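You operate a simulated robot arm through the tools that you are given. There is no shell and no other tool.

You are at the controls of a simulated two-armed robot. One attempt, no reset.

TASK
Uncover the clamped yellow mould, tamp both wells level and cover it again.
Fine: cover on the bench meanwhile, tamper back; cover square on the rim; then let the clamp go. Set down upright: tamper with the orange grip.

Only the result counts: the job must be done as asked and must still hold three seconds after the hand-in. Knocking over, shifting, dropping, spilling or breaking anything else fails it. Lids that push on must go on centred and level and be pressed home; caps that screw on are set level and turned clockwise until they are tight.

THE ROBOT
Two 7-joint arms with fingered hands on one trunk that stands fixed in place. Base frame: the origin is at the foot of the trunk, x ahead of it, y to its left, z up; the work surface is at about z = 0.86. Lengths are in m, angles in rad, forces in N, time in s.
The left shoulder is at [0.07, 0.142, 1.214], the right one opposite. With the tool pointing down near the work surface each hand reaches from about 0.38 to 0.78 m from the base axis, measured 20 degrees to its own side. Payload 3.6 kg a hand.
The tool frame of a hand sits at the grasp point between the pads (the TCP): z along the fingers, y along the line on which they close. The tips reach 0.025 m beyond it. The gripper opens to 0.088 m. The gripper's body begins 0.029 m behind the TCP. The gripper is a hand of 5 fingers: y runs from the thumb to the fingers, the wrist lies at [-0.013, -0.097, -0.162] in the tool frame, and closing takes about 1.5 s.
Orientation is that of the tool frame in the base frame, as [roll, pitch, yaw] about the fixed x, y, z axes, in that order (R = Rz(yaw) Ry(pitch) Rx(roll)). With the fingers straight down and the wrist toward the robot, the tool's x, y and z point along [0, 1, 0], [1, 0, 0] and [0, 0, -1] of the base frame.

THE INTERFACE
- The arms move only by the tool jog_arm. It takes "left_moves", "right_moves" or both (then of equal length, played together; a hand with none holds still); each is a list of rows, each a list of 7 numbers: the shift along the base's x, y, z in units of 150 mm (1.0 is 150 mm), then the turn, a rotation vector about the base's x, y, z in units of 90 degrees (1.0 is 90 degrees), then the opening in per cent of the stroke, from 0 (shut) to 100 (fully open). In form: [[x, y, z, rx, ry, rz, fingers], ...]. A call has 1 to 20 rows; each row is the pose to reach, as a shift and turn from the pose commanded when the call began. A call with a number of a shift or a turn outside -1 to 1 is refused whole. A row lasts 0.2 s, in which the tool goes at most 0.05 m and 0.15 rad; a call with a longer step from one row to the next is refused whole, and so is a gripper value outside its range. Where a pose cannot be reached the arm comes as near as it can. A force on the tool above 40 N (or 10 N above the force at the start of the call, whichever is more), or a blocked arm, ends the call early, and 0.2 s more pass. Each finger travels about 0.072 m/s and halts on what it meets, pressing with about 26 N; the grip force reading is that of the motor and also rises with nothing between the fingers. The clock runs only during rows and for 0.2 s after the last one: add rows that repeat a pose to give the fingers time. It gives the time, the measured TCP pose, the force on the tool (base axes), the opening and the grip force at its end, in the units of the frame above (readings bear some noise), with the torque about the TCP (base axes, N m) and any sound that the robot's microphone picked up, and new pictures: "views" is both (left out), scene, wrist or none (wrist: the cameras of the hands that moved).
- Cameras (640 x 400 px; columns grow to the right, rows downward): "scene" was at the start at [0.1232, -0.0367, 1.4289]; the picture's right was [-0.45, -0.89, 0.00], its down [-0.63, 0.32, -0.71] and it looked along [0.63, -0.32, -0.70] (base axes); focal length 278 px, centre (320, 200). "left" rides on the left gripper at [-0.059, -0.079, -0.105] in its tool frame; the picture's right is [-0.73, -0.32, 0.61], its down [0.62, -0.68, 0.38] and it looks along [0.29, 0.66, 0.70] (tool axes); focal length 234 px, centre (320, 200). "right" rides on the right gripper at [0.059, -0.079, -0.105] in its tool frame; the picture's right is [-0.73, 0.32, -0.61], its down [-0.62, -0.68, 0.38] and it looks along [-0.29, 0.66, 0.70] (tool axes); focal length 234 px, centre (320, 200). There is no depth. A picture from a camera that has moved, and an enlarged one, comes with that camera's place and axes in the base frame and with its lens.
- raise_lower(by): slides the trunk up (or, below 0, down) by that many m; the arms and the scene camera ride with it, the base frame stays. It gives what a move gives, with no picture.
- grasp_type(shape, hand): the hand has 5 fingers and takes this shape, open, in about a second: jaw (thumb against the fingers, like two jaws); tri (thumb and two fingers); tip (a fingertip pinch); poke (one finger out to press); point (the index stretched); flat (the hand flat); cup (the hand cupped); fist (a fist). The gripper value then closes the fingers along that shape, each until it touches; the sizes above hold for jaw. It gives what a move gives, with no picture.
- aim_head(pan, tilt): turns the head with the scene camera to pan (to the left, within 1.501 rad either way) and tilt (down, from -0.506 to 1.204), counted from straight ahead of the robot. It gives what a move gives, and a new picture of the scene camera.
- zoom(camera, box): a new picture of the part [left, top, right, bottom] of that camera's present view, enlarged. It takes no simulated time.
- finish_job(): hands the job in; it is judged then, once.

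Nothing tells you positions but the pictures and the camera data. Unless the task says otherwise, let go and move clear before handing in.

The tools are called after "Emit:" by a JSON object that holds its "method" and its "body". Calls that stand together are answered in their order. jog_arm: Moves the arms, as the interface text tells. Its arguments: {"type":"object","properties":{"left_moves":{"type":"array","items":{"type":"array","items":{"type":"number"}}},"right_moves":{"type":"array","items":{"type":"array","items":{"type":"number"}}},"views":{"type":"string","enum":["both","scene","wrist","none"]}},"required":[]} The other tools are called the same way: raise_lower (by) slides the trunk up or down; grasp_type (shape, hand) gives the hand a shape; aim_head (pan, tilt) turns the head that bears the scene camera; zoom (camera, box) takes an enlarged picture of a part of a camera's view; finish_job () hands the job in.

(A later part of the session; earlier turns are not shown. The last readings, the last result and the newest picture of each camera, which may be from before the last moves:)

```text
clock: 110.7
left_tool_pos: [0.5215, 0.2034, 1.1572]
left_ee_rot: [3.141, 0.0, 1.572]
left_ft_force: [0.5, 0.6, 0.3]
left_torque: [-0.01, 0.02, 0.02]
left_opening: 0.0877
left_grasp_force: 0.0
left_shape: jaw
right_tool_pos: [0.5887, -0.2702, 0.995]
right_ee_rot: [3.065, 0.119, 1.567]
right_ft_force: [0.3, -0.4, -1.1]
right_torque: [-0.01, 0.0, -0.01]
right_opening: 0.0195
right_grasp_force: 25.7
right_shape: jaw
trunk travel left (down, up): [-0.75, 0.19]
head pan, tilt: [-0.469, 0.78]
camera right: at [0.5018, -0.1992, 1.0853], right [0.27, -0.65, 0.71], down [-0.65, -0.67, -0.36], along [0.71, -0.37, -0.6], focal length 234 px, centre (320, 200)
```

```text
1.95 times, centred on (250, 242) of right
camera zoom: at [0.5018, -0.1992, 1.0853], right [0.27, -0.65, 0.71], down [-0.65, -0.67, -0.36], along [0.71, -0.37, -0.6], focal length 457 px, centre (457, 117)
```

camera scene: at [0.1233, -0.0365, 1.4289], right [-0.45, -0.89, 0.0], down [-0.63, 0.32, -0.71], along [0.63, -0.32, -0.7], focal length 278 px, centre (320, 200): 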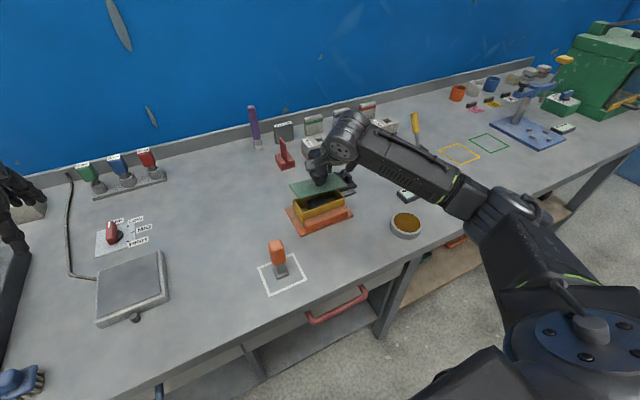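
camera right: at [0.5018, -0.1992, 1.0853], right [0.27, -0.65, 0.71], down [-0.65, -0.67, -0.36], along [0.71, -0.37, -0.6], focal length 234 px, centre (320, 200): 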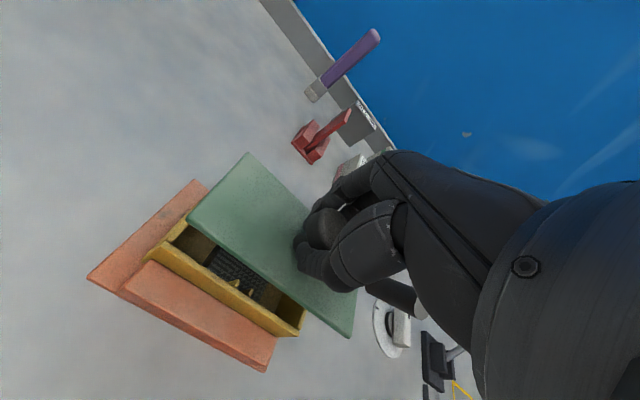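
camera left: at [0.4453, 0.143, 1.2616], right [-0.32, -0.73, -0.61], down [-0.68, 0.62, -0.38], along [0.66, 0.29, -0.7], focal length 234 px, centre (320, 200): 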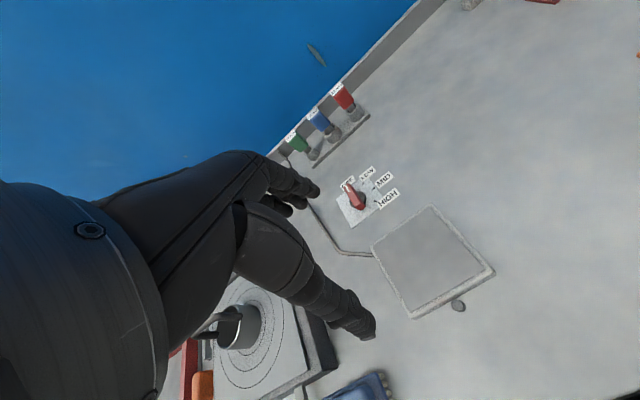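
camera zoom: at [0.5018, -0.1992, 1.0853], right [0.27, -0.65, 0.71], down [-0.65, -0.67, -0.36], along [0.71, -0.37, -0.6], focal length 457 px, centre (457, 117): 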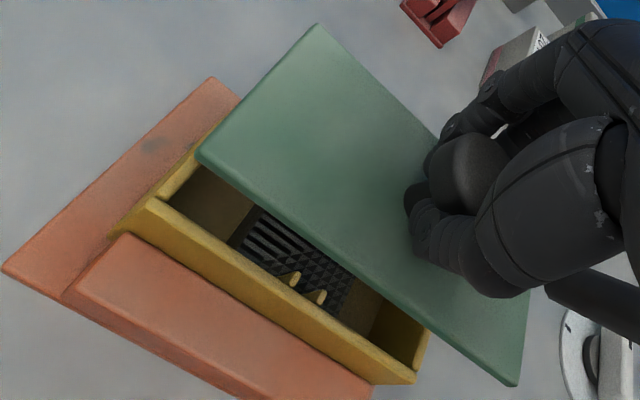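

The cover is close to level, though its front edge sits about 8 mm too far forward. I'll shift it back into line and lower to just above the rim.

Emit:
{"method": "jog_arm", "body": {"right_moves": [[-0.025, 0.007, -0.05, 0, 0, 0, 0], [-0.05, 0.014, -0.1, 0, 0, 0, 0], [-0.05, 0.014, -0.16, 0, 0, 0, 0], [-0.05, 0.014, -0.2, 0, 0, 0, 0], [-0.05, 0.014, -0.2, 0, 0, 0, 0]], "views": "wrist"}}

Emit:
{"method": "zoom", "body": {"camera": "scene", "box": [286, 170, 352, 212]}}

Emit:
{"method": "zoom", "body": {"camera": "right", "box": [110, 150, 370, 380]}}

```text
clock: 111.9
left_tool_pos: [0.5231, 0.2038, 1.1581]
left_ee_rot: [3.14, 0.0, 1.573]
left_ft_force: [-0.7, -0.2, -0.1]
left_torque: [0.01, 0.0, 0.03]
left_opening: 0.0878
left_grasp_force: 0.1
left_shape: jaw
right_tool_pos: [0.5812, -0.2682, 0.9655]
right_ee_rot: [3.065, 0.119, 1.567]
right_ft_force: [-0.4, 0.7, -1.2]
right_torque: [0.01, 0.0, 0.01]
right_opening: 0.0189
right_grasp_force: 25.6
right_shape: jaw
trunk travel left (down, up): [-0.75, 0.19]
head pan, tilt: [-0.469, 0.78]
camera right: at [0.4942, -0.1972, 1.0555], right [0.27, -0.65, 0.71], down [-0.65, -0.67, -0.36], along [0.71, -0.37, -0.6], focal length 234 px, centre (320, 200)
```

right: 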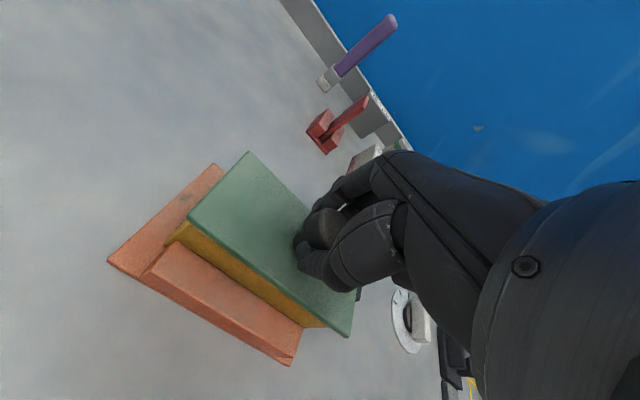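

```text
9.52 times, centred on (319, 191) of scene
camera zoom: at [0.1234, -0.0366, 1.4289], right [-0.45, -0.89, 0.0], down [-0.63, 0.32, -0.71], along [0.63, -0.32, -0.7], focal length 2643 px, centre (330, 286)
```

zoom: 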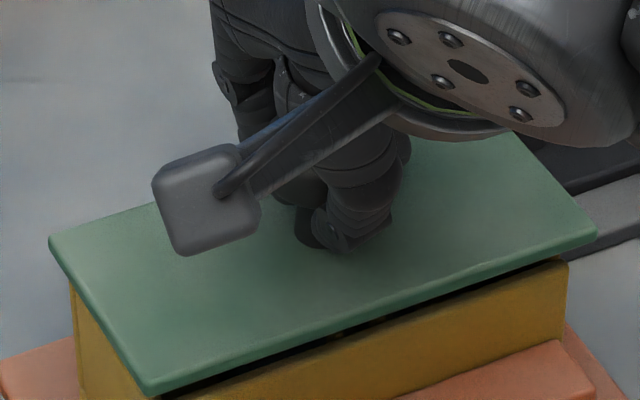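

```text
1.74 times, centred on (240, 265) of right
camera zoom: at [0.4942, -0.1972, 1.0555], right [0.27, -0.65, 0.71], down [-0.65, -0.67, -0.36], along [0.71, -0.37, -0.6], focal length 407 px, centre (459, 87)
```

zoom: 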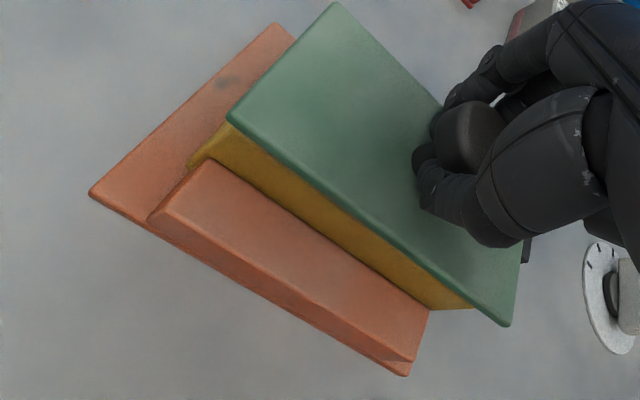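

The cover is level to within about a millimetre and roughly 9–10 mm above the rim, needing only about 1 mm of sideways correction. I'll shift it slightly and lower 7 mm.

Emit:
{"method": "jog_arm", "body": {"right_moves": [[0.004, 0.007, -0.015, 0, 0, 0, 0], [0.004, 0.007, -0.03, 0, 0, 0, 0], [0.004, 0.007, -0.045, 0, 0, 0, 0], [0.004, 0.007, -0.045, 0, 0, 0, 0]], "views": "wrist"}}

Emit:
{"method": "zoom", "body": {"camera": "scene", "box": [286, 170, 352, 212]}}

Emit:
{"method": "zoom", "body": {"camera": "right", "box": [110, 150, 370, 380]}}

```text
clock: 112.9
left_tool_pos: [0.5218, 0.2032, 1.1575]
left_ee_rot: [-3.141, -0.001, 1.57]
left_ft_force: [-0.1, 0.2, -0.2]
left_torque: [0.0, 0.0, 0.02]
left_opening: 0.0877
left_grasp_force: 0.1
left_shape: jaw
right_tool_pos: [0.5811, -0.2669, 0.9573]
right_ee_rot: [3.063, 0.119, 1.567]
right_ft_force: [0.1, 0.0, -0.5]
right_torque: [0.01, -0.02, -0.01]
right_opening: 0.0187
right_grasp_force: 26.3
right_shape: jaw
trunk travel left (down, up): [-0.75, 0.19]
head pan, tilt: [-0.469, 0.78]
camera right: at [0.495, -0.1961, 1.0487], right [0.27, -0.65, 0.71], down [-0.65, -0.67, -0.36], along [0.71, -0.37, -0.6], focal length 234 px, centre (320, 200)
```

right: 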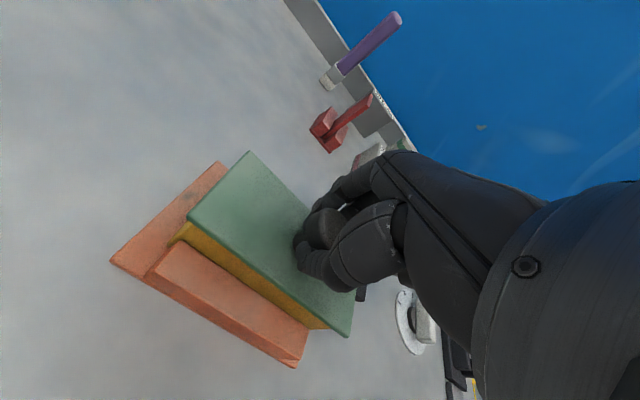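

```text
9.52 times, centred on (319, 191) of scene
camera zoom: at [0.1234, -0.0366, 1.4289], right [-0.45, -0.89, 0.0], down [-0.63, 0.32, -0.71], along [0.63, -0.32, -0.7], focal length 2643 px, centre (330, 286)
```

zoom: 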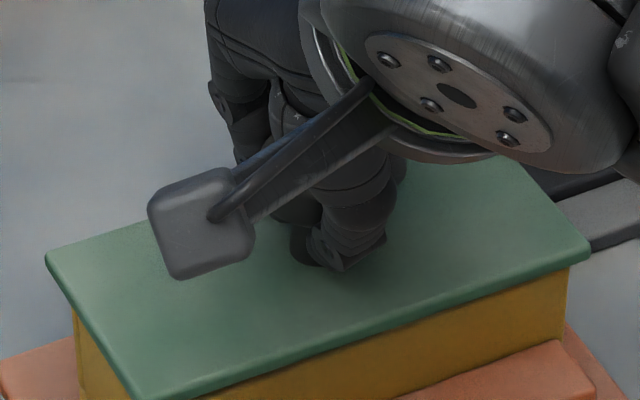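

```text
1.74 times, centred on (240, 265) of right
camera zoom: at [0.495, -0.1961, 1.0487], right [0.27, -0.65, 0.71], down [-0.65, -0.67, -0.36], along [0.71, -0.37, -0.6], focal length 407 px, centre (459, 87)
```

zoom: 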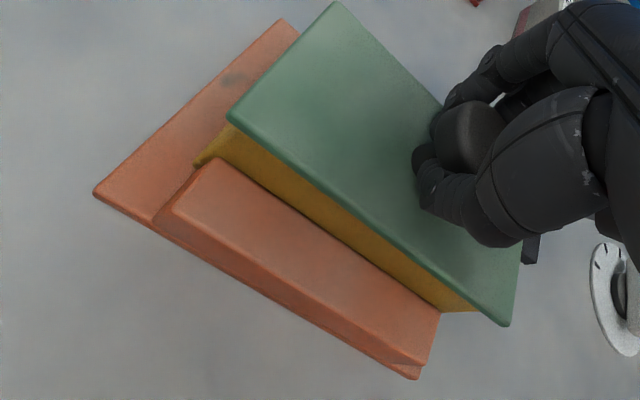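

It's now about 3 mm above its original seat and aligned within half a millimetre. I'll lower 2 mm and check the force.

Emit:
{"method": "jog_arm", "body": {"right_moves": [[-0.001, -0.002, -0.008, 0, 0, 0, 0], [-0.001, -0.002, -0.015, 0, 0, 0, 0]], "views": "none"}}

Emit:
{"method": "zoom", "body": {"camera": "scene", "box": [286, 174, 352, 216]}}

```text
clock: 113.5
left_tool_pos: [0.5227, 0.2041, 1.1575]
left_ee_rot: [3.141, -0.001, 1.573]
left_ft_force: [0.0, -0.5, -0.7]
left_torque: [-0.02, 0.01, -0.02]
left_opening: 0.0879
left_grasp_force: 0.2
left_shape: jaw
right_tool_pos: [0.5811, -0.2664, 0.9558]
right_ee_rot: [3.063, 0.119, 1.567]
right_ft_force: [0.1, -0.1, -1.0]
right_torque: [-0.02, 0.0, -0.01]
right_opening: 0.019
right_grasp_force: 25.6
right_shape: jaw
trunk travel left (down, up): [-0.75, 0.19]
head pan, tilt: [-0.469, 0.78]
```

```text
9.52 times, centred on (319, 195) of scene
camera zoom: at [0.1234, -0.0366, 1.4289], right [-0.45, -0.89, 0.0], down [-0.63, 0.32, -0.71], along [0.63, -0.32, -0.7], focal length 2643 px, centre (330, 248)
```

zoom: 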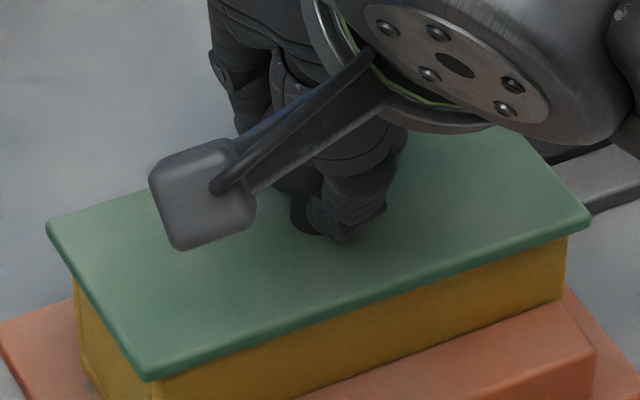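

The corners are within about 1 mm of their original places. I'll lower another 1.5 mm to contact.

Emit:
{"method": "jog_arm", "body": {"right_moves": [[0, 0, -0.005, 0, 0, 0, 0], [0, 0, -0.01, 0, 0, 0, 0]], "views": "none"}}

Emit:
{"method": "zoom", "body": {"camera": "scene", "box": [286, 174, 352, 216]}}

```text
clock: 114.1
left_tool_pos: [0.5224, 0.2037, 1.1577]
left_ee_rot: [3.141, -0.001, 1.57]
left_ft_force: [0.2, 0.0, -0.4]
left_torque: [0.0, 0.02, 0.0]
left_opening: 0.0878
left_grasp_force: 0.0
left_shape: jaw
right_tool_pos: [0.5815, -0.2676, 0.9555]
right_ee_rot: [3.065, 0.119, 1.567]
right_ft_force: [-0.3, 0.5, 0.1]
right_torque: [-0.03, 0.01, -0.01]
right_opening: 0.0191
right_grasp_force: 26.4
right_shape: jaw
trunk travel left (down, up): [-0.75, 0.19]
head pan, tilt: [-0.469, 0.78]
```

```text
9.52 times, centred on (319, 195) of scene
camera zoom: at [0.1233, -0.0365, 1.4289], right [-0.45, -0.89, 0.0], down [-0.63, 0.32, -0.71], along [0.63, -0.32, -0.7], focal length 2643 px, centre (330, 248)
```

zoom: 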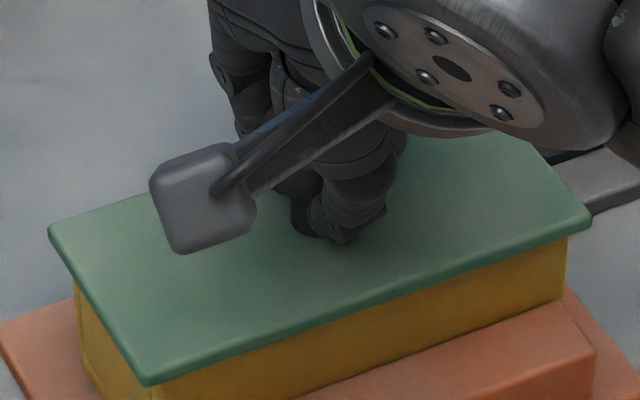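

The cover is just taking contact with the rim, with its corners matching the original within a millimetre. I'll lower one more millimetre to seat it.

Emit:
{"method": "jog_arm", "body": {"right_moves": [[0, 0, -0.004, 0, 0, 0, 0], [0, 0, -0.008, 0, 0, 0, 0]], "views": "wrist"}}

Emit:
{"method": "zoom", "body": {"camera": "right", "box": [110, 150, 370, 380]}}

Emit:
{"method": "zoom", "body": {"camera": "scene", "box": [276, 175, 366, 240]}}

```text
clock: 114.7
left_tool_pos: [0.5227, 0.2044, 1.1587]
left_ee_rot: [3.141, -0.001, 1.571]
left_ft_force: [0.0, 0.6, -0.6]
left_torque: [0.02, -0.01, 0.03]
left_opening: 0.0877
left_grasp_force: 0.1
left_shape: jaw
right_tool_pos: [0.5808, -0.2666, 0.9529]
right_ee_rot: [3.064, 0.118, 1.567]
right_ft_force: [0.3, -0.6, 2.1]
right_torque: [-0.07, -0.09, 0.01]
right_opening: 0.019
right_grasp_force: 25.6
right_shape: jaw
trunk travel left (down, up): [-0.75, 0.19]
head pan, tilt: [-0.469, 0.78]
camera right: at [0.4945, -0.1961, 1.0439], right [0.27, -0.65, 0.71], down [-0.65, -0.67, -0.36], along [0.71, -0.37, -0.6], focal length 234 px, centre (320, 200)
```

right: 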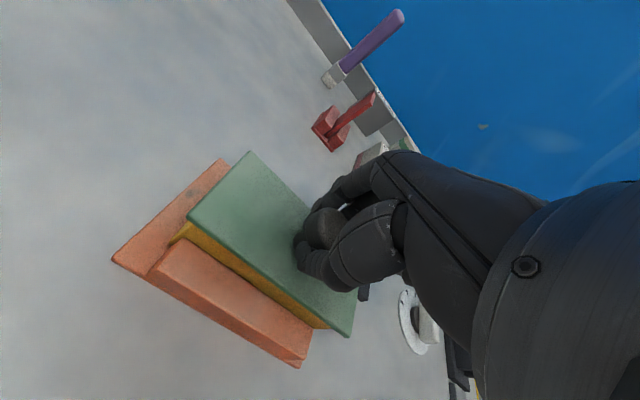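

```text
1.74 times, centred on (240, 265) of right
camera zoom: at [0.4945, -0.1961, 1.0439], right [0.27, -0.65, 0.71], down [-0.65, -0.67, -0.36], along [0.71, -0.37, -0.6], focal length 407 px, centre (459, 87)
```

zoom: 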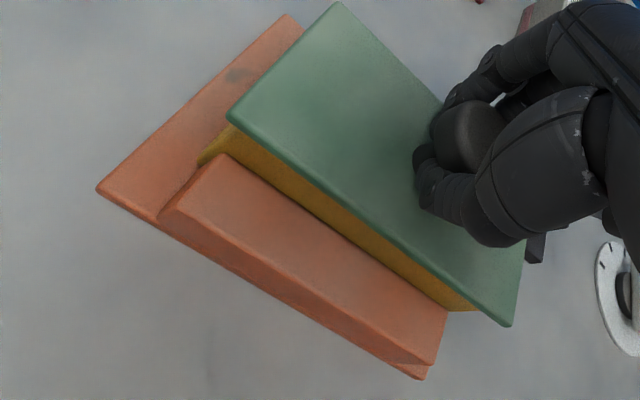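

```text
6.15 times, centred on (321, 208) of scene
camera zoom: at [0.1229, -0.0365, 1.429], right [-0.45, -0.89, 0.0], down [-0.63, 0.32, -0.71], along [0.63, -0.32, -0.7], focal length 1708 px, centre (314, 154)
```

zoom: 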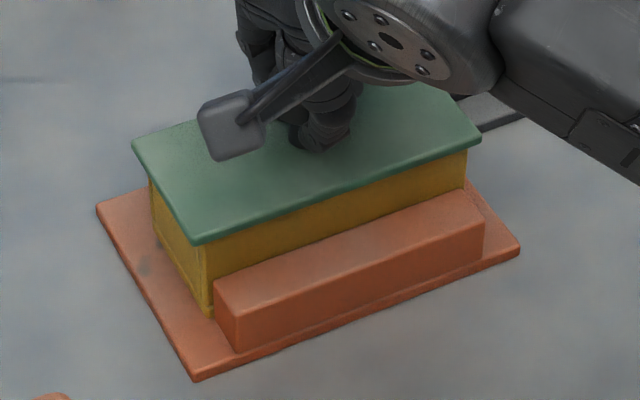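

The cover is seated with 2–3 N of contact and looks the same as at the start to within a couple of millimetres. I'll open the fingers slowly.

Emit:
{"method": "jog_arm", "body": {"right_moves": [[0, 0, 0, 0, 0, 0, 22], [0, 0, 0, 0, 0, 0, 25], [0, 0, 0, 0, 0, 0, 30], [0, 0, 0, 0, 0, 0, 36], [0, 0, 0, 0, 0, 0, 45], [0, 0, 0, 0, 0, 0, 60], [0, 0, 0, 0, 0, 0, 80], [0, 0, 0, 0, 0, 0, 100], [0, 0, 0, 0, 0, 0, 100], [0, 0, 0, 0, 0, 0, 100]], "views": "wrist"}}

Emit:
{"method": "zoom", "body": {"camera": "scene", "box": [276, 175, 366, 240]}}

```text
clock: 116.9
left_tool_pos: [0.5228, 0.2037, 1.159]
left_ee_rot: [3.141, 0.0, 1.572]
left_ft_force: [0.7, -0.8, -0.2]
left_torque: [0.02, 0.02, 0.01]
left_opening: 0.0877
left_grasp_force: 0.0
left_shape: jaw
right_tool_pos: [0.5819, -0.2672, 0.9536]
right_ee_rot: [3.064, 0.118, 1.565]
right_ft_force: [0.2, 0.0, -0.6]
right_torque: [-0.02, -0.01, 0.02]
right_opening: 0.0877
right_grasp_force: 0.1
right_shape: jaw
trunk travel left (down, up): [-0.75, 0.19]
head pan, tilt: [-0.469, 0.78]
camera right: at [0.4947, -0.1961, 1.0437], right [0.27, -0.65, 0.71], down [-0.65, -0.67, -0.36], along [0.71, -0.37, -0.6], focal length 234 px, centre (320, 200)
```

right: 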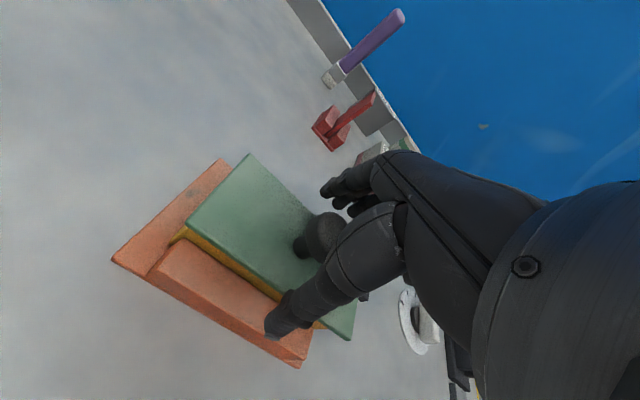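

```text
6.15 times, centred on (321, 208) of scene
camera zoom: at [0.1233, -0.0365, 1.4289], right [-0.45, -0.89, 0.0], down [-0.63, 0.32, -0.71], along [0.63, -0.32, -0.7], focal length 1708 px, centre (314, 154)
```

zoom: 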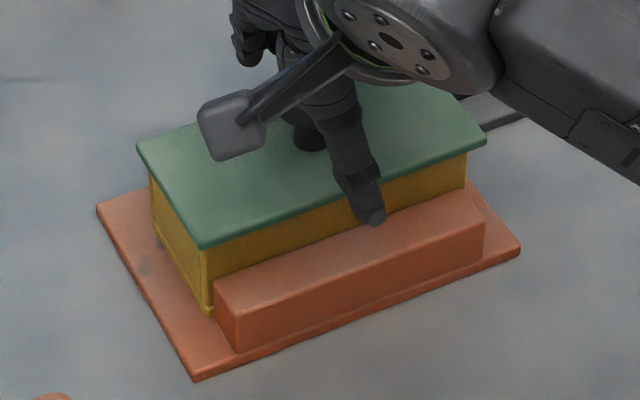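

Released, but the cover slid about 4 mm toward the robot as the thumb opened. I'll rise, straighten the hand and measure the offset properly.

Emit:
{"method": "jog_arm", "body": {"right_moves": [[0, 0, 0.1, 0, 0, 0, 100], [0, 0, 0.25, 0, 0, 0, 100], [0, 0, 0.45, 0.02, 0.015, 0, 100], [0, 0, 0.65, 0.045, 0.03, 0, 100], [0, 0, 0.65, 0.075, 0.049, 0, 100], [0, 0, 0.65, 0.075, 0.049, 0, 100]], "views": "both"}}

Emit:
{"method": "zoom", "body": {"camera": "scene", "box": [286, 174, 352, 216]}}

Emit:
{"method": "zoom", "body": {"camera": "right", "box": [110, 180, 330, 370]}}

Emit:
{"method": "zoom", "body": {"camera": "scene", "box": [276, 175, 366, 240]}}

```text
clock: 118.3
left_tool_pos: [0.5228, 0.2031, 1.157]
left_ee_rot: [-3.141, -0.002, 1.571]
left_ft_force: [0.4, 0.1, -0.4]
left_torque: [0.01, 0.0, -0.01]
left_opening: 0.0876
left_grasp_force: 0.0
left_shape: jaw
right_tool_pos: [0.5804, -0.268, 1.0525]
right_ee_rot: [-3.141, -0.001, 1.571]
right_ft_force: [-0.4, -0.7, 0.2]
right_torque: [-0.02, 0.04, 0.01]
right_opening: 0.0876
right_grasp_force: 0.1
right_shape: jaw
trunk travel left (down, up): [-0.75, 0.19]
head pan, tilt: [-0.469, 0.78]
camera scene: at [0.1232, -0.0366, 1.4289], right [-0.45, -0.89, 0.0], down [-0.63, 0.32, -0.71], along [0.63, -0.32, -0.7], focal length 278 px, centre (320, 200)
camera right: at [0.5019, -0.2081, 1.1553], right [0.32, -0.73, 0.61], down [-0.68, -0.62, -0.38], along [0.66, -0.29, -0.7], focal length 234 px, centre (320, 200)
```

scene: 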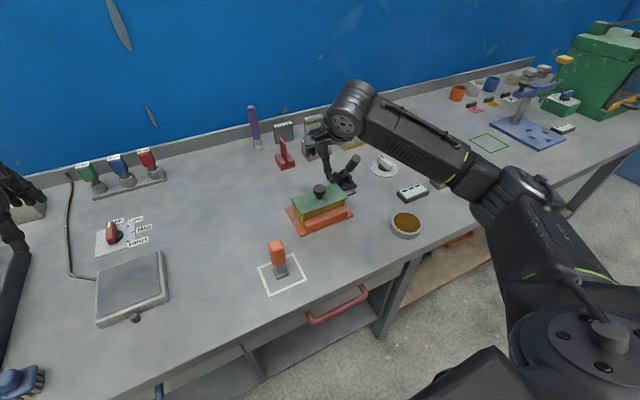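
right: 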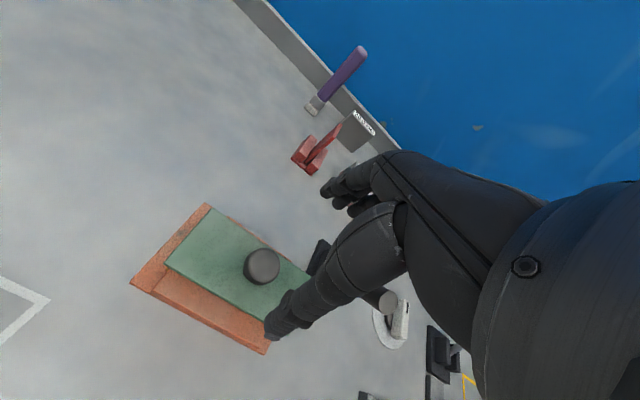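

```text
9.52 times, centred on (319, 195) of scene
camera zoom: at [0.1232, -0.0366, 1.4289], right [-0.45, -0.89, 0.0], down [-0.63, 0.32, -0.71], along [0.63, -0.32, -0.7], focal length 2643 px, centre (330, 248)
```

zoom: 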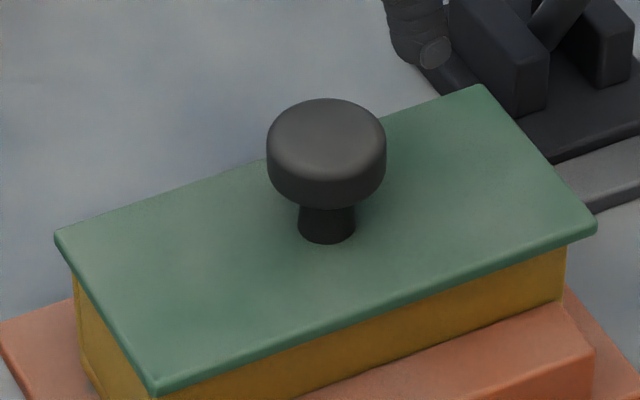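

```text
2.11 times, centred on (220, 275) of right
camera zoom: at [0.5019, -0.2081, 1.1553], right [0.32, -0.73, 0.61], down [-0.68, -0.62, -0.38], along [0.66, -0.29, -0.7], focal length 493 px, centre (530, 42)
```

zoom: 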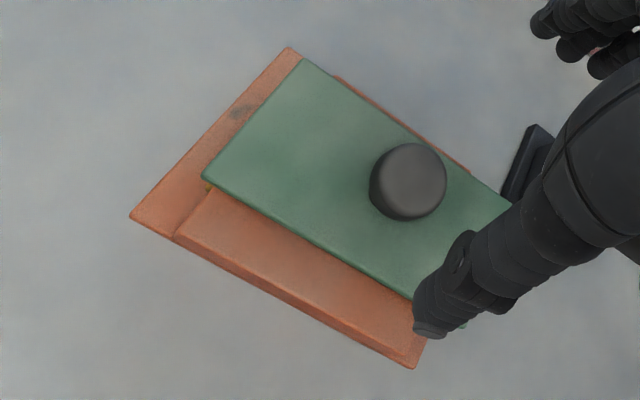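

```text
6.15 times, centred on (321, 208) of scene
camera zoom: at [0.1232, -0.0366, 1.4289], right [-0.45, -0.89, 0.0], down [-0.63, 0.32, -0.71], along [0.63, -0.32, -0.7], focal length 1708 px, centre (314, 154)
```

zoom: 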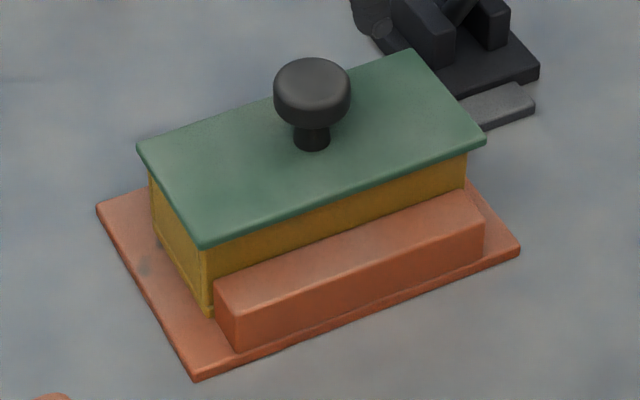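

The cover is flat and unrotated, but displaced 4.7 mm toward the robot. I'll cage the knob with half-closed fingers and push it gently back along +x without lifting.

Emit:
{"method": "jog_arm", "body": {"right_moves": [[0.021, -0.011, -0.15, 0, 0, 0, 100], [0.021, -0.011, -0.3, 0, 0, 0, 100], [0.021, -0.011, -0.45, 0, 0, 0, 100], [0.021, -0.011, -0.55, 0, 0, 0, 100], [0.021, -0.011, -0.6, 0, 0, 0, 100], [0.021, -0.011, -0.6, 0, 0, 0, 80], [0.021, -0.011, -0.6, 0, 0, 0, 60], [0.021, -0.011, -0.6, 0, 0, 0, 50], [0.021, -0.011, -0.6, 0, 0, 0, 50], [0.021, -0.011, -0.6, 0, 0, 0, 50]], "views": "wrist"}}

Emit:
{"method": "zoom", "body": {"camera": "right", "box": [220, 160, 420, 330]}}

Emit:
{"method": "zoom", "body": {"camera": "scene", "box": [286, 174, 352, 216]}}

```text
clock: 120.5
left_tool_pos: [0.5235, 0.2026, 1.1574]
left_ee_rot: [3.141, -0.001, 1.572]
left_ft_force: [0.0, 0.0, -0.3]
left_torque: [0.0, 0.0, 0.03]
left_opening: 0.0879
left_grasp_force: 0.1
left_shape: jaw
right_tool_pos: [0.5843, -0.2688, 0.9605]
right_ee_rot: [3.14, 0.001, 1.571]
right_ft_force: [-0.1, 0.2, -0.1]
right_torque: [0.0, 0.01, -0.01]
right_opening: 0.0444
right_grasp_force: 0.1
right_shape: jaw
trunk travel left (down, up): [-0.75, 0.19]
head pan, tilt: [-0.469, 0.78]
camera right: at [0.5053, -0.2093, 1.065], right [0.32, -0.73, 0.61], down [-0.68, -0.62, -0.38], along [0.66, -0.29, -0.7], focal length 234 px, centre (320, 200)
```

right: 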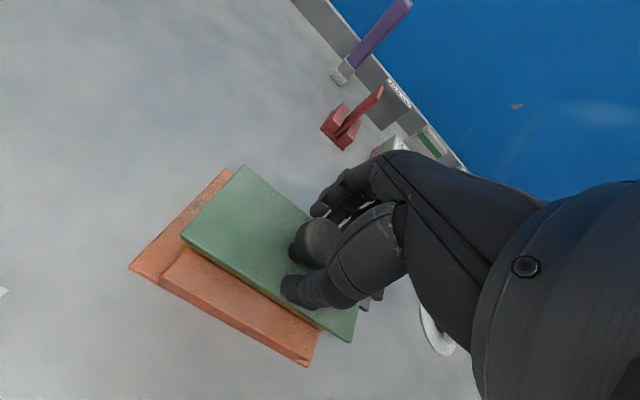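

```text
2.35 times, centred on (320, 245) of right
camera zoom: at [0.5053, -0.2093, 1.065], right [0.32, -0.73, 0.61], down [-0.68, -0.62, -0.38], along [0.66, -0.29, -0.7], focal length 551 px, centre (320, 94)
```

zoom: 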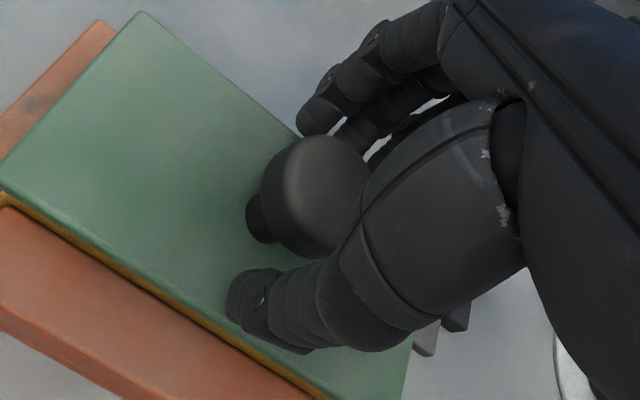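

```text
9.52 times, centred on (319, 195) of scene
camera zoom: at [0.1233, -0.0366, 1.4289], right [-0.45, -0.89, 0.0], down [-0.63, 0.32, -0.71], along [0.63, -0.32, -0.7], focal length 2643 px, centre (330, 248)
```

zoom: 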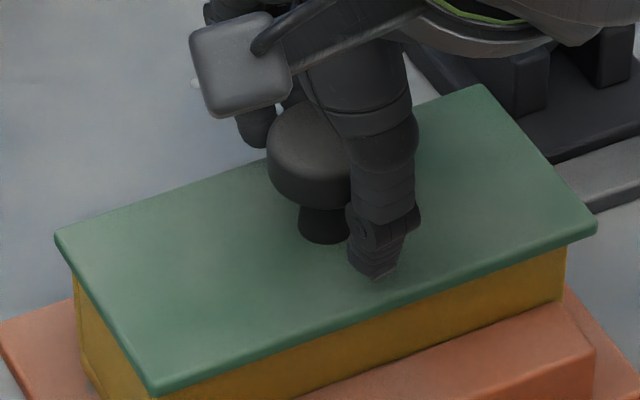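

The knob is caged with about 5 mm of clearance on the thumb side. I'll move +x so the thumb pushes the knob, in two stages.

Emit:
{"method": "jog_arm", "body": {"right_moves": [[0.01, 0, 0, 0, 0, 0, 50], [0.02, 0, 0, 0, 0, 0, 50], [0.03, 0, 0, 0, 0, 0, 50], [0.04, 0, 0, 0, 0, 0, 50], [0.05, 0, 0, 0, 0, 0, 50], [0.05, 0, 0, 0, 0, 0, 50]], "views": "none"}}

Emit:
{"method": "zoom", "body": {"camera": "scene", "box": [286, 174, 352, 216]}}

Emit:
{"method": "zoom", "body": {"camera": "right", "box": [220, 160, 420, 330]}}

```text
clock: 121.9
left_tool_pos: [0.5228, 0.2038, 1.1582]
left_ee_rot: [-3.141, 0.0, 1.573]
left_ft_force: [-0.4, 0.4, -0.4]
left_torque: [-0.01, -0.02, 0.0]
left_opening: 0.0875
left_grasp_force: 0.1
left_shape: jaw
right_tool_pos: [0.5922, -0.2691, 0.9607]
right_ee_rot: [-3.139, 0.0, 1.57]
right_ft_force: [0.2, -0.7, 0.2]
right_torque: [-0.02, 0.02, -0.02]
right_opening: 0.0447
right_grasp_force: 0.0
right_shape: jaw
trunk travel left (down, up): [-0.75, 0.19]
head pan, tilt: [-0.469, 0.78]
```

```text
9.52 times, centred on (319, 195) of scene
camera zoom: at [0.1233, -0.0366, 1.4289], right [-0.45, -0.89, 0.0], down [-0.63, 0.32, -0.71], along [0.63, -0.32, -0.7], focal length 2643 px, centre (330, 248)
```

zoom: 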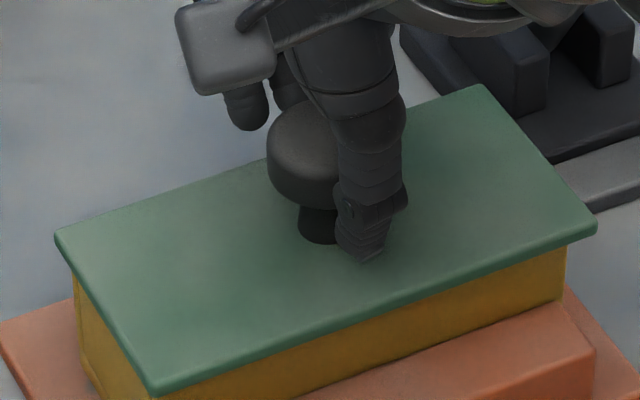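

```text
2.35 times, centred on (320, 245) of right
camera zoom: at [0.5128, -0.2096, 1.0653], right [0.32, -0.73, 0.61], down [-0.68, -0.62, -0.38], along [0.66, -0.29, -0.7], focal length 551 px, centre (320, 94)
```

zoom: 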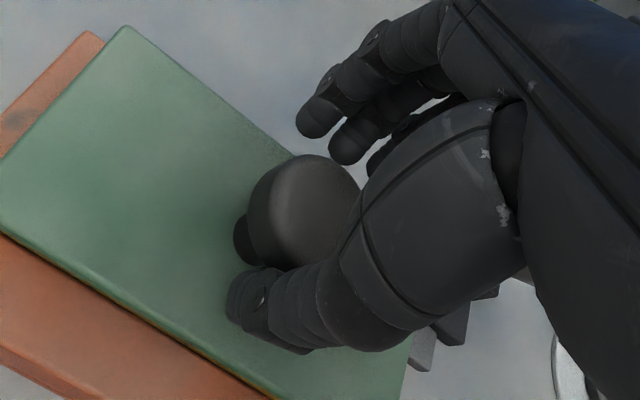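

The cover hasn't moved yet and the thumb is just short of the knob. I'll go on another 5 mm in small steps and watch the corners.

Emit:
{"method": "jog_arm", "body": {"right_moves": [[0.008, 0, 0, 0, 0, 0, 50], [0.016, 0, 0, 0, 0, 0, 50], [0.024, 0, 0, 0, 0, 0, 50], [0.03, 0, 0, 0, 0, 0, 50], [0.03, 0, 0, 0, 0, 0, 50]], "views": "none"}}

Emit:
{"method": "zoom", "body": {"camera": "scene", "box": [286, 174, 352, 216]}}

```text
clock: 123.1
left_tool_pos: [0.5242, 0.2038, 1.1569]
left_ee_rot: [-3.14, 0.0, 1.574]
left_ft_force: [-0.7, -0.8, 0.3]
left_torque: [0.0, 0.0, -0.01]
left_opening: 0.0879
left_grasp_force: 0.1
left_shape: jaw
right_tool_pos: [0.597, -0.2685, 0.96]
right_ee_rot: [3.141, 0.001, 1.57]
right_ft_force: [0.7, 0.1, 0.4]
right_torque: [0.02, -0.02, -0.02]
right_opening: 0.0446
right_grasp_force: 0.1
right_shape: jaw
trunk travel left (down, up): [-0.75, 0.19]
head pan, tilt: [-0.469, 0.78]
```

```text
9.52 times, centred on (319, 195) of scene
camera zoom: at [0.1232, -0.0366, 1.4289], right [-0.45, -0.89, 0.0], down [-0.63, 0.32, -0.71], along [0.63, -0.32, -0.7], focal length 2643 px, centre (330, 248)
```

zoom: 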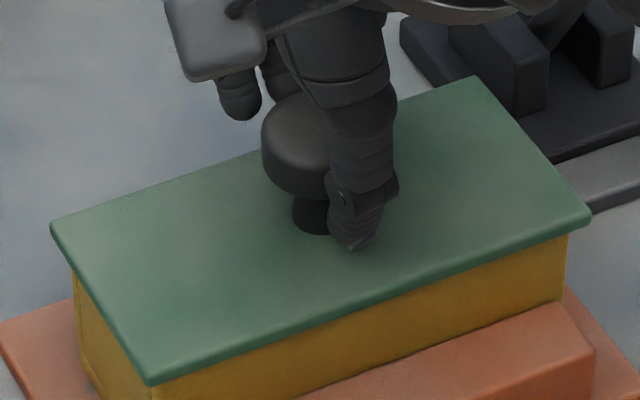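

The cover has moved about 3.7 mm and is now within 1 mm of its original spot. I'll push 0.9 mm more.

Emit:
{"method": "jog_arm", "body": {"right_moves": [[0.003, 0, 0, 0, 0, 0, 50], [0.006, 0, 0, 0, 0, 0, 50], [0.006, 0, 0, 0, 0, 0, 50]], "views": "none"}}

Emit:
{"method": "zoom", "body": {"camera": "scene", "box": [276, 175, 366, 240]}}

Emit:
{"method": "zoom", "body": {"camera": "scene", "box": [286, 174, 352, 216]}}

```text
clock: 123.9
left_tool_pos: [0.5235, 0.2029, 1.1582]
left_ee_rot: [3.141, 0.002, 1.572]
left_ft_force: [0.0, 0.5, -0.5]
left_torque: [-0.01, 0.01, 0.02]
left_opening: 0.0874
left_grasp_force: 0.0
left_shape: jaw
right_tool_pos: [0.5972, -0.2692, 0.962]
right_ee_rot: [-3.141, -0.002, 1.57]
right_ft_force: [0.0, 0.1, -0.9]
right_torque: [0.02, 0.01, 0.02]
right_opening: 0.0445
right_grasp_force: 0.1
right_shape: jaw
trunk travel left (down, up): [-0.75, 0.19]
head pan, tilt: [-0.469, 0.78]
```

```text
6.15 times, centred on (321, 208) of scene
camera zoom: at [0.1232, -0.0366, 1.4289], right [-0.45, -0.89, 0.0], down [-0.63, 0.32, -0.71], along [0.63, -0.32, -0.7], focal length 1708 px, centre (314, 154)
```

zoom: 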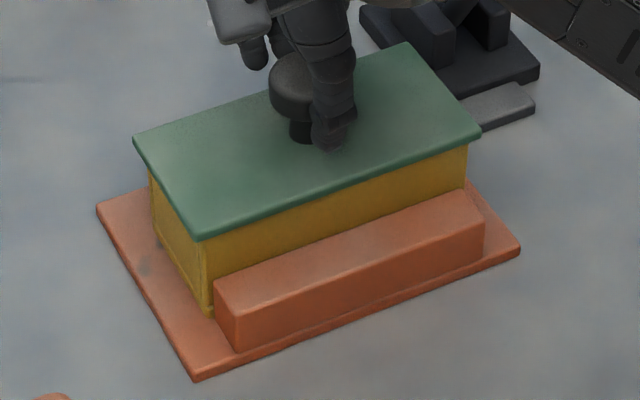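

```text
9.52 times, centred on (319, 195) of scene
camera zoom: at [0.1232, -0.0366, 1.4289], right [-0.45, -0.89, 0.0], down [-0.63, 0.32, -0.71], along [0.63, -0.32, -0.7], focal length 2643 px, centre (330, 248)
```

zoom: 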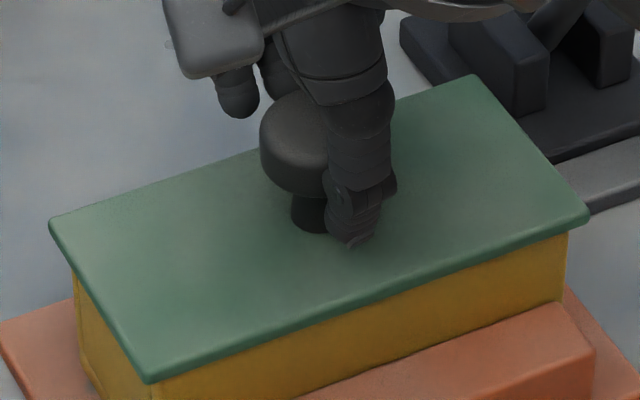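

The cover's corners now match the starting picture within a millimetre. I'll back the thumb off, open and rise.

Emit:
{"method": "jog_arm", "body": {"right_moves": [[-0.015, 0, 0, 0, 0, 0, 50], [-0.03, 0, 0, 0, 0, 0, 55], [-0.04, 0, 0, 0, 0, 0, 75], [-0.04, 0, 0, 0, 0, 0, 100], [-0.04, 0, 0, 0, 0, 0, 100], [-0.04, 0, 0.12, 0, 0, 0, 100], [-0.04, 0, 0.3, 0, 0, 0, 100], [-0.04, 0, 0.5, 0, 0, 0, 100], [-0.04, 0, 0.7, 0, 0, 0, 100], [-0.04, 0, 0.7, 0, 0, 0, 100]], "views": "both"}}

Emit:
{"method": "zoom", "body": {"camera": "scene", "box": [276, 175, 366, 240]}}

Emit:
{"method": "zoom", "body": {"camera": "right", "box": [110, 200, 310, 370]}}

Emit:
{"method": "zoom", "body": {"camera": "scene", "box": [310, 145, 376, 205]}}

```text
clock: 126.1
left_tool_pos: [0.5224, 0.2031, 1.1574]
left_ee_rot: [3.14, 0.0, 1.572]
left_ft_force: [-0.7, 0.3, -0.1]
left_torque: [-0.01, -0.03, 0.0]
left_opening: 0.0878
left_grasp_force: 0.1
left_shape: jaw
right_tool_pos: [0.5904, -0.2688, 1.067]
right_ee_rot: [-3.141, -0.001, 1.572]
right_ft_force: [0.1, -0.6, -0.5]
right_torque: [0.01, 0.0, 0.03]
right_opening: 0.0878
right_grasp_force: 0.0
right_shape: jaw
trunk travel left (down, up): [-0.75, 0.19]
head pan, tilt: [-0.469, 0.78]
camera scene: at [0.1235, -0.0368, 1.4289], right [-0.45, -0.89, 0.0], down [-0.63, 0.32, -0.71], along [0.63, -0.32, -0.7], focal length 278 px, centre (320, 200)
camera right: at [0.5124, -0.2095, 1.1702], right [0.32, -0.73, 0.61], down [-0.68, -0.62, -0.38], along [0.66, -0.29, -0.7], focal length 234 px, centre (320, 200)
```

scene: 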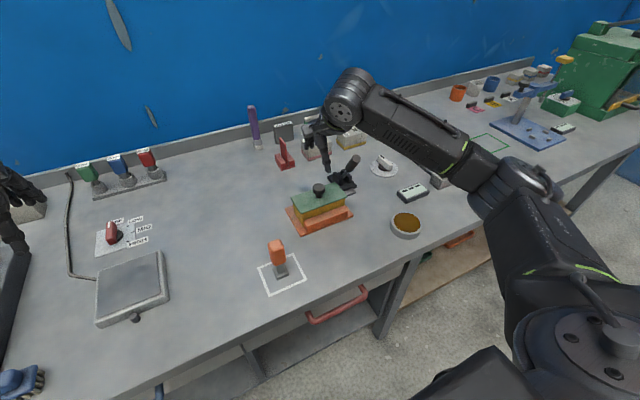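
right: 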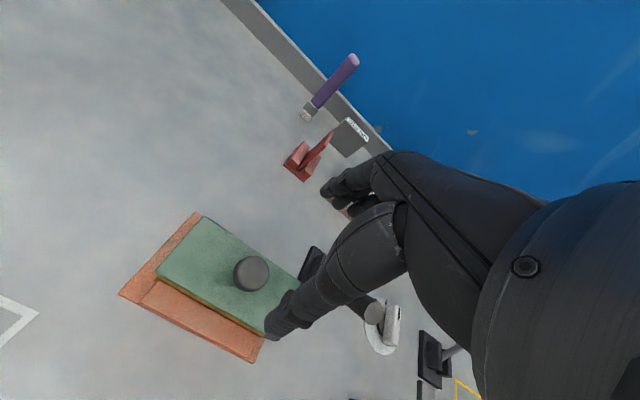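

```text
6.15 times, centred on (321, 208) of scene
camera zoom: at [0.1235, -0.0368, 1.4289], right [-0.45, -0.89, 0.0], down [-0.63, 0.32, -0.71], along [0.63, -0.32, -0.7], focal length 1708 px, centre (314, 154)
```

zoom: 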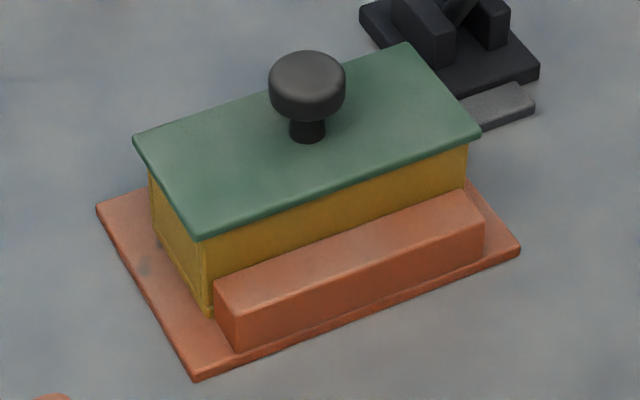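

```text
2.35 times, centred on (210, 285) of right
camera zoom: at [0.5124, -0.2095, 1.1702], right [0.32, -0.73, 0.61], down [-0.68, -0.62, -0.38], along [0.66, -0.29, -0.7], focal length 551 px, centre (579, 0)
```

zoom: 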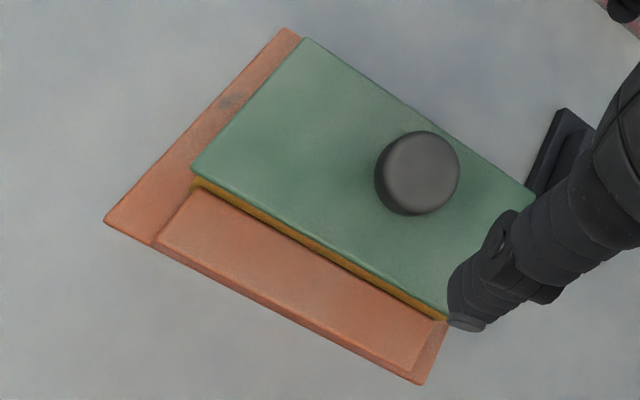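

```text
6.67 times, centred on (343, 175) of scene
camera zoom: at [0.1235, -0.0368, 1.4289], right [-0.45, -0.89, 0.0], down [-0.63, 0.32, -0.71], along [0.63, -0.32, -0.7], focal length 1850 px, centre (167, 367)
```

zoom: 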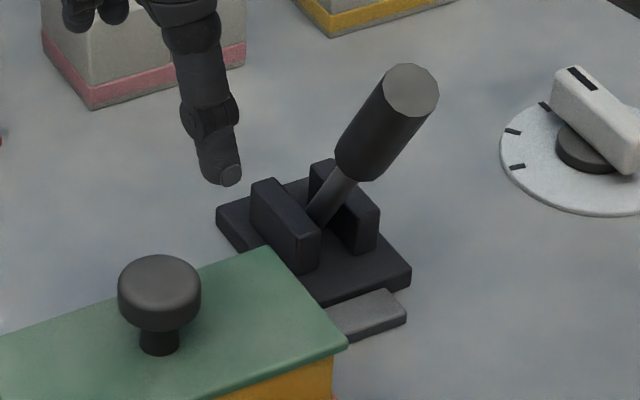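

The cover is back exactly where it started, square on the rim. Now for the clamp: its black lever leans toward the robot, with its tip at (0.614, -0.391, 0.99) over a pivot at (0.658, -0.39, 0.88). I'll close the hand and move it in front of the lever.

Emit:
{"method": "jog_arm", "body": {"right_moves": [[0, 0, 0.05, 0, 0, 0, 60], [0, -0.1, 0.05, 0, 0, 0, 30], [-0.05, -0.3, 0.05, 0, 0, 0, 0], [-0.1, -0.5, 0.05, 0, 0, 0, 0], [-0.15, -0.7, 0.05, 0, 0, 0, 0], [-0.15, -0.81, 0.05, 0, 0, 0, 0], [-0.15, -0.81, 0.05, 0, 0, 0, 0], [-0.15, -0.81, 0.05, 0, 0, 0, 0]], "views": "both"}}

Emit:
{"method": "zoom", "body": {"camera": "scene", "box": [300, 120, 400, 220]}}

Emit:
{"method": "zoom", "body": {"camera": "right", "box": [200, 150, 400, 350]}}

```text
clock: 127.9
left_tool_pos: [0.5225, 0.204, 1.1574]
left_ee_rot: [-3.141, -0.001, 1.57]
left_ft_force: [0.1, -0.3, 0.7]
left_torque: [0.01, 0.01, -0.03]
left_opening: 0.0879
left_grasp_force: 0.0
left_shape: jaw
right_tool_pos: [0.5672, -0.3904, 1.0745]
right_ee_rot: [3.14, 0.0, 1.572]
right_ft_force: [0.1, 0.5, 0.5]
right_torque: [0.0, 0.01, -0.02]
right_opening: 0.0
right_grasp_force: 26.2
right_shape: jaw
trunk travel left (down, up): [-0.75, 0.19]
head pan, tilt: [-0.469, 0.78]
camera scene: at [0.1232, -0.0368, 1.4289], right [-0.45, -0.89, 0.0], down [-0.63, 0.32, -0.71], along [0.63, -0.32, -0.7], focal length 278 px, centre (320, 200)
camera right: at [0.4897, -0.331, 1.1779], right [0.32, -0.73, 0.61], down [-0.68, -0.62, -0.38], along [0.66, -0.29, -0.7], focal length 234 px, centre (320, 200)
```

scene: 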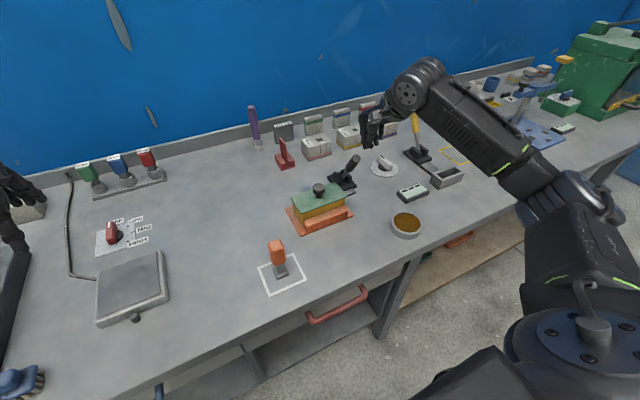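
right: 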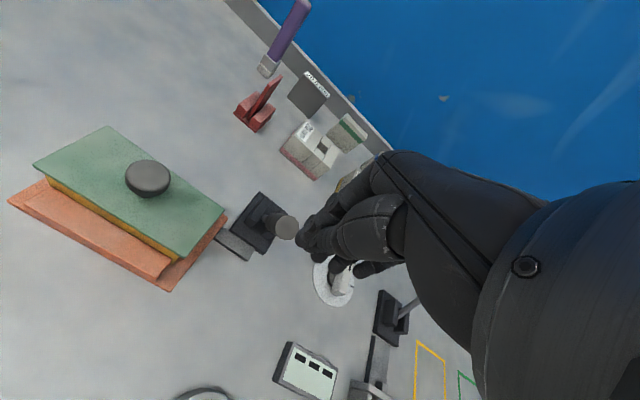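

```text
4.00 times, centred on (350, 170) of scene
camera zoom: at [0.1232, -0.0368, 1.4289], right [-0.45, -0.89, 0.0], down [-0.63, 0.32, -0.71], along [0.63, -0.32, -0.7], focal length 1110 px, centre (200, 320)
```

zoom: 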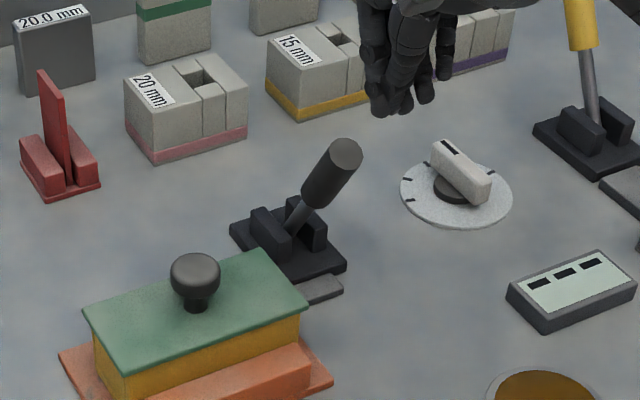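

```text
2.00 times, centred on (300, 250) of right
camera zoom: at [0.4897, -0.331, 1.1779], right [0.32, -0.73, 0.61], down [-0.68, -0.62, -0.38], along [0.66, -0.29, -0.7], focal length 468 px, centre (360, 100)
```

zoom: 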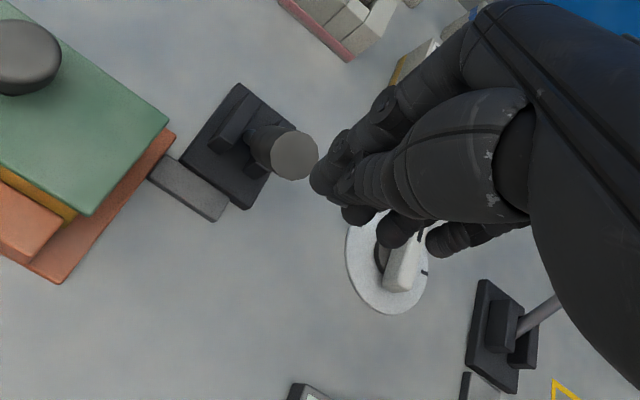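

The closed fingers hang just in front of the lever. I'll lower to a grasp height of z≈0.972, still about 1 cm clear of the handle.

Emit:
{"method": "jog_arm", "body": {"right_moves": [[-0.02, 0, -0.2, 0, 0, 0, 0], [-0.02, 0, -0.4, 0, 0, 0, 0], [-0.02, 0, -0.55, 0, 0, 0, 0], [-0.02, 0, -0.65, 0, 0, 0, 0], [-0.02, 0, -0.68, 0, 0, 0, 0], [-0.02, 0, -0.68, 0, 0, 0, 0]], "views": "both"}}

Emit:
{"method": "zoom", "body": {"camera": "scene", "box": [300, 130, 400, 230]}}

Emit:
{"method": "zoom", "body": {"camera": "right", "box": [200, 100, 400, 300]}}

```text
clock: 129.3
left_tool_pos: [0.5226, 0.2029, 1.1579]
left_ee_rot: [-3.142, 0.002, 1.571]
left_ft_force: [-0.1, -0.9, -0.5]
left_torque: [-0.01, 0.02, 0.02]
left_opening: 0.0876
left_grasp_force: 0.2
left_shape: jaw
right_tool_pos: [0.5658, -0.3907, 0.9723]
right_ee_rot: [-3.141, 0.0, 1.573]
right_ft_force: [-0.9, 0.3, 1.0]
right_torque: [0.0, -0.04, -0.05]
right_opening: 0.0001
right_grasp_force: 26.7
right_shape: jaw
trunk travel left (down, up): [-0.75, 0.19]
head pan, tilt: [-0.469, 0.78]
camera scene: at [0.123, -0.0368, 1.4289], right [-0.45, -0.89, 0.0], down [-0.63, 0.32, -0.71], along [0.63, -0.32, -0.7], focal length 278 px, centre (320, 200)
camera right: at [0.487, -0.3315, 1.0758], right [0.32, -0.73, 0.61], down [-0.68, -0.62, -0.38], along [0.66, -0.29, -0.7], focal length 234 px, centre (320, 200)
```

scene: 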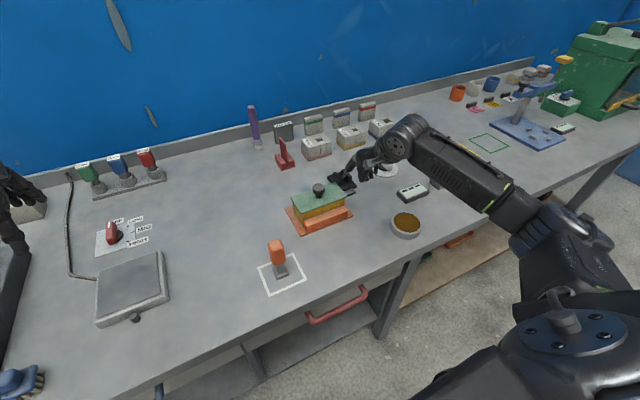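
right: 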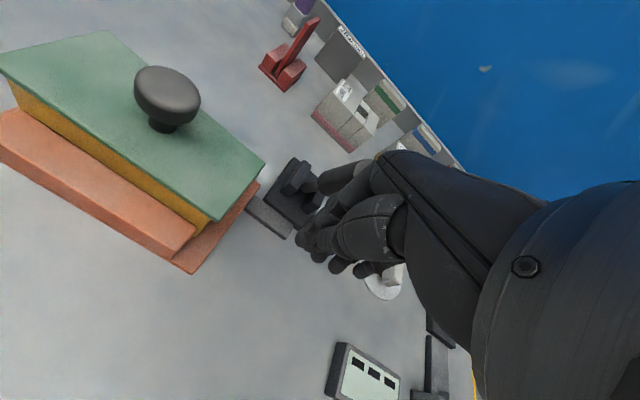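

```text
4.00 times, centred on (350, 180) of scene
camera zoom: at [0.123, -0.0368, 1.4289], right [-0.45, -0.89, 0.0], down [-0.63, 0.32, -0.71], along [0.63, -0.32, -0.7], focal length 1110 px, centre (200, 280)
```

zoom: 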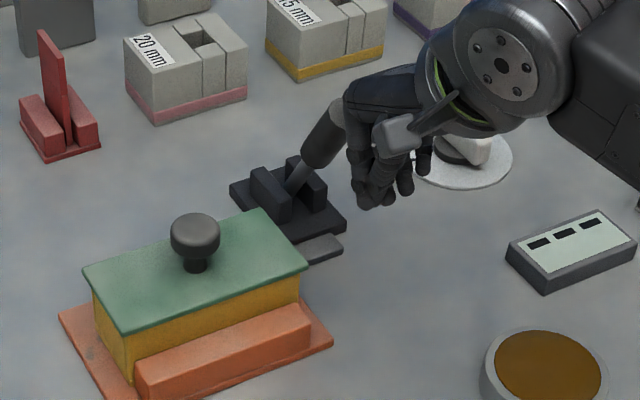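

```text
2.00 times, centred on (300, 200) of right
camera zoom: at [0.487, -0.3315, 1.0758], right [0.32, -0.73, 0.61], down [-0.68, -0.62, -0.38], along [0.66, -0.29, -0.7], focal length 468 px, centre (360, 200)
```

zoom: 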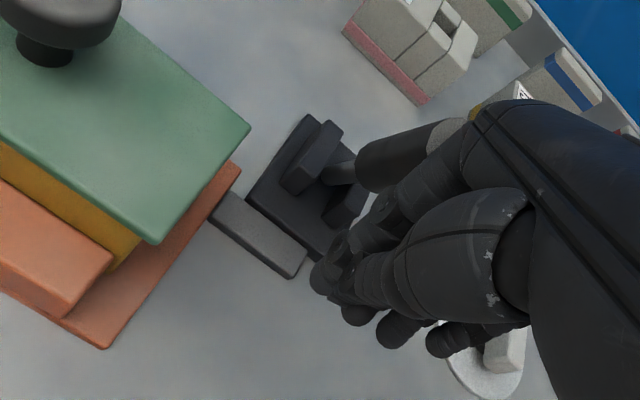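

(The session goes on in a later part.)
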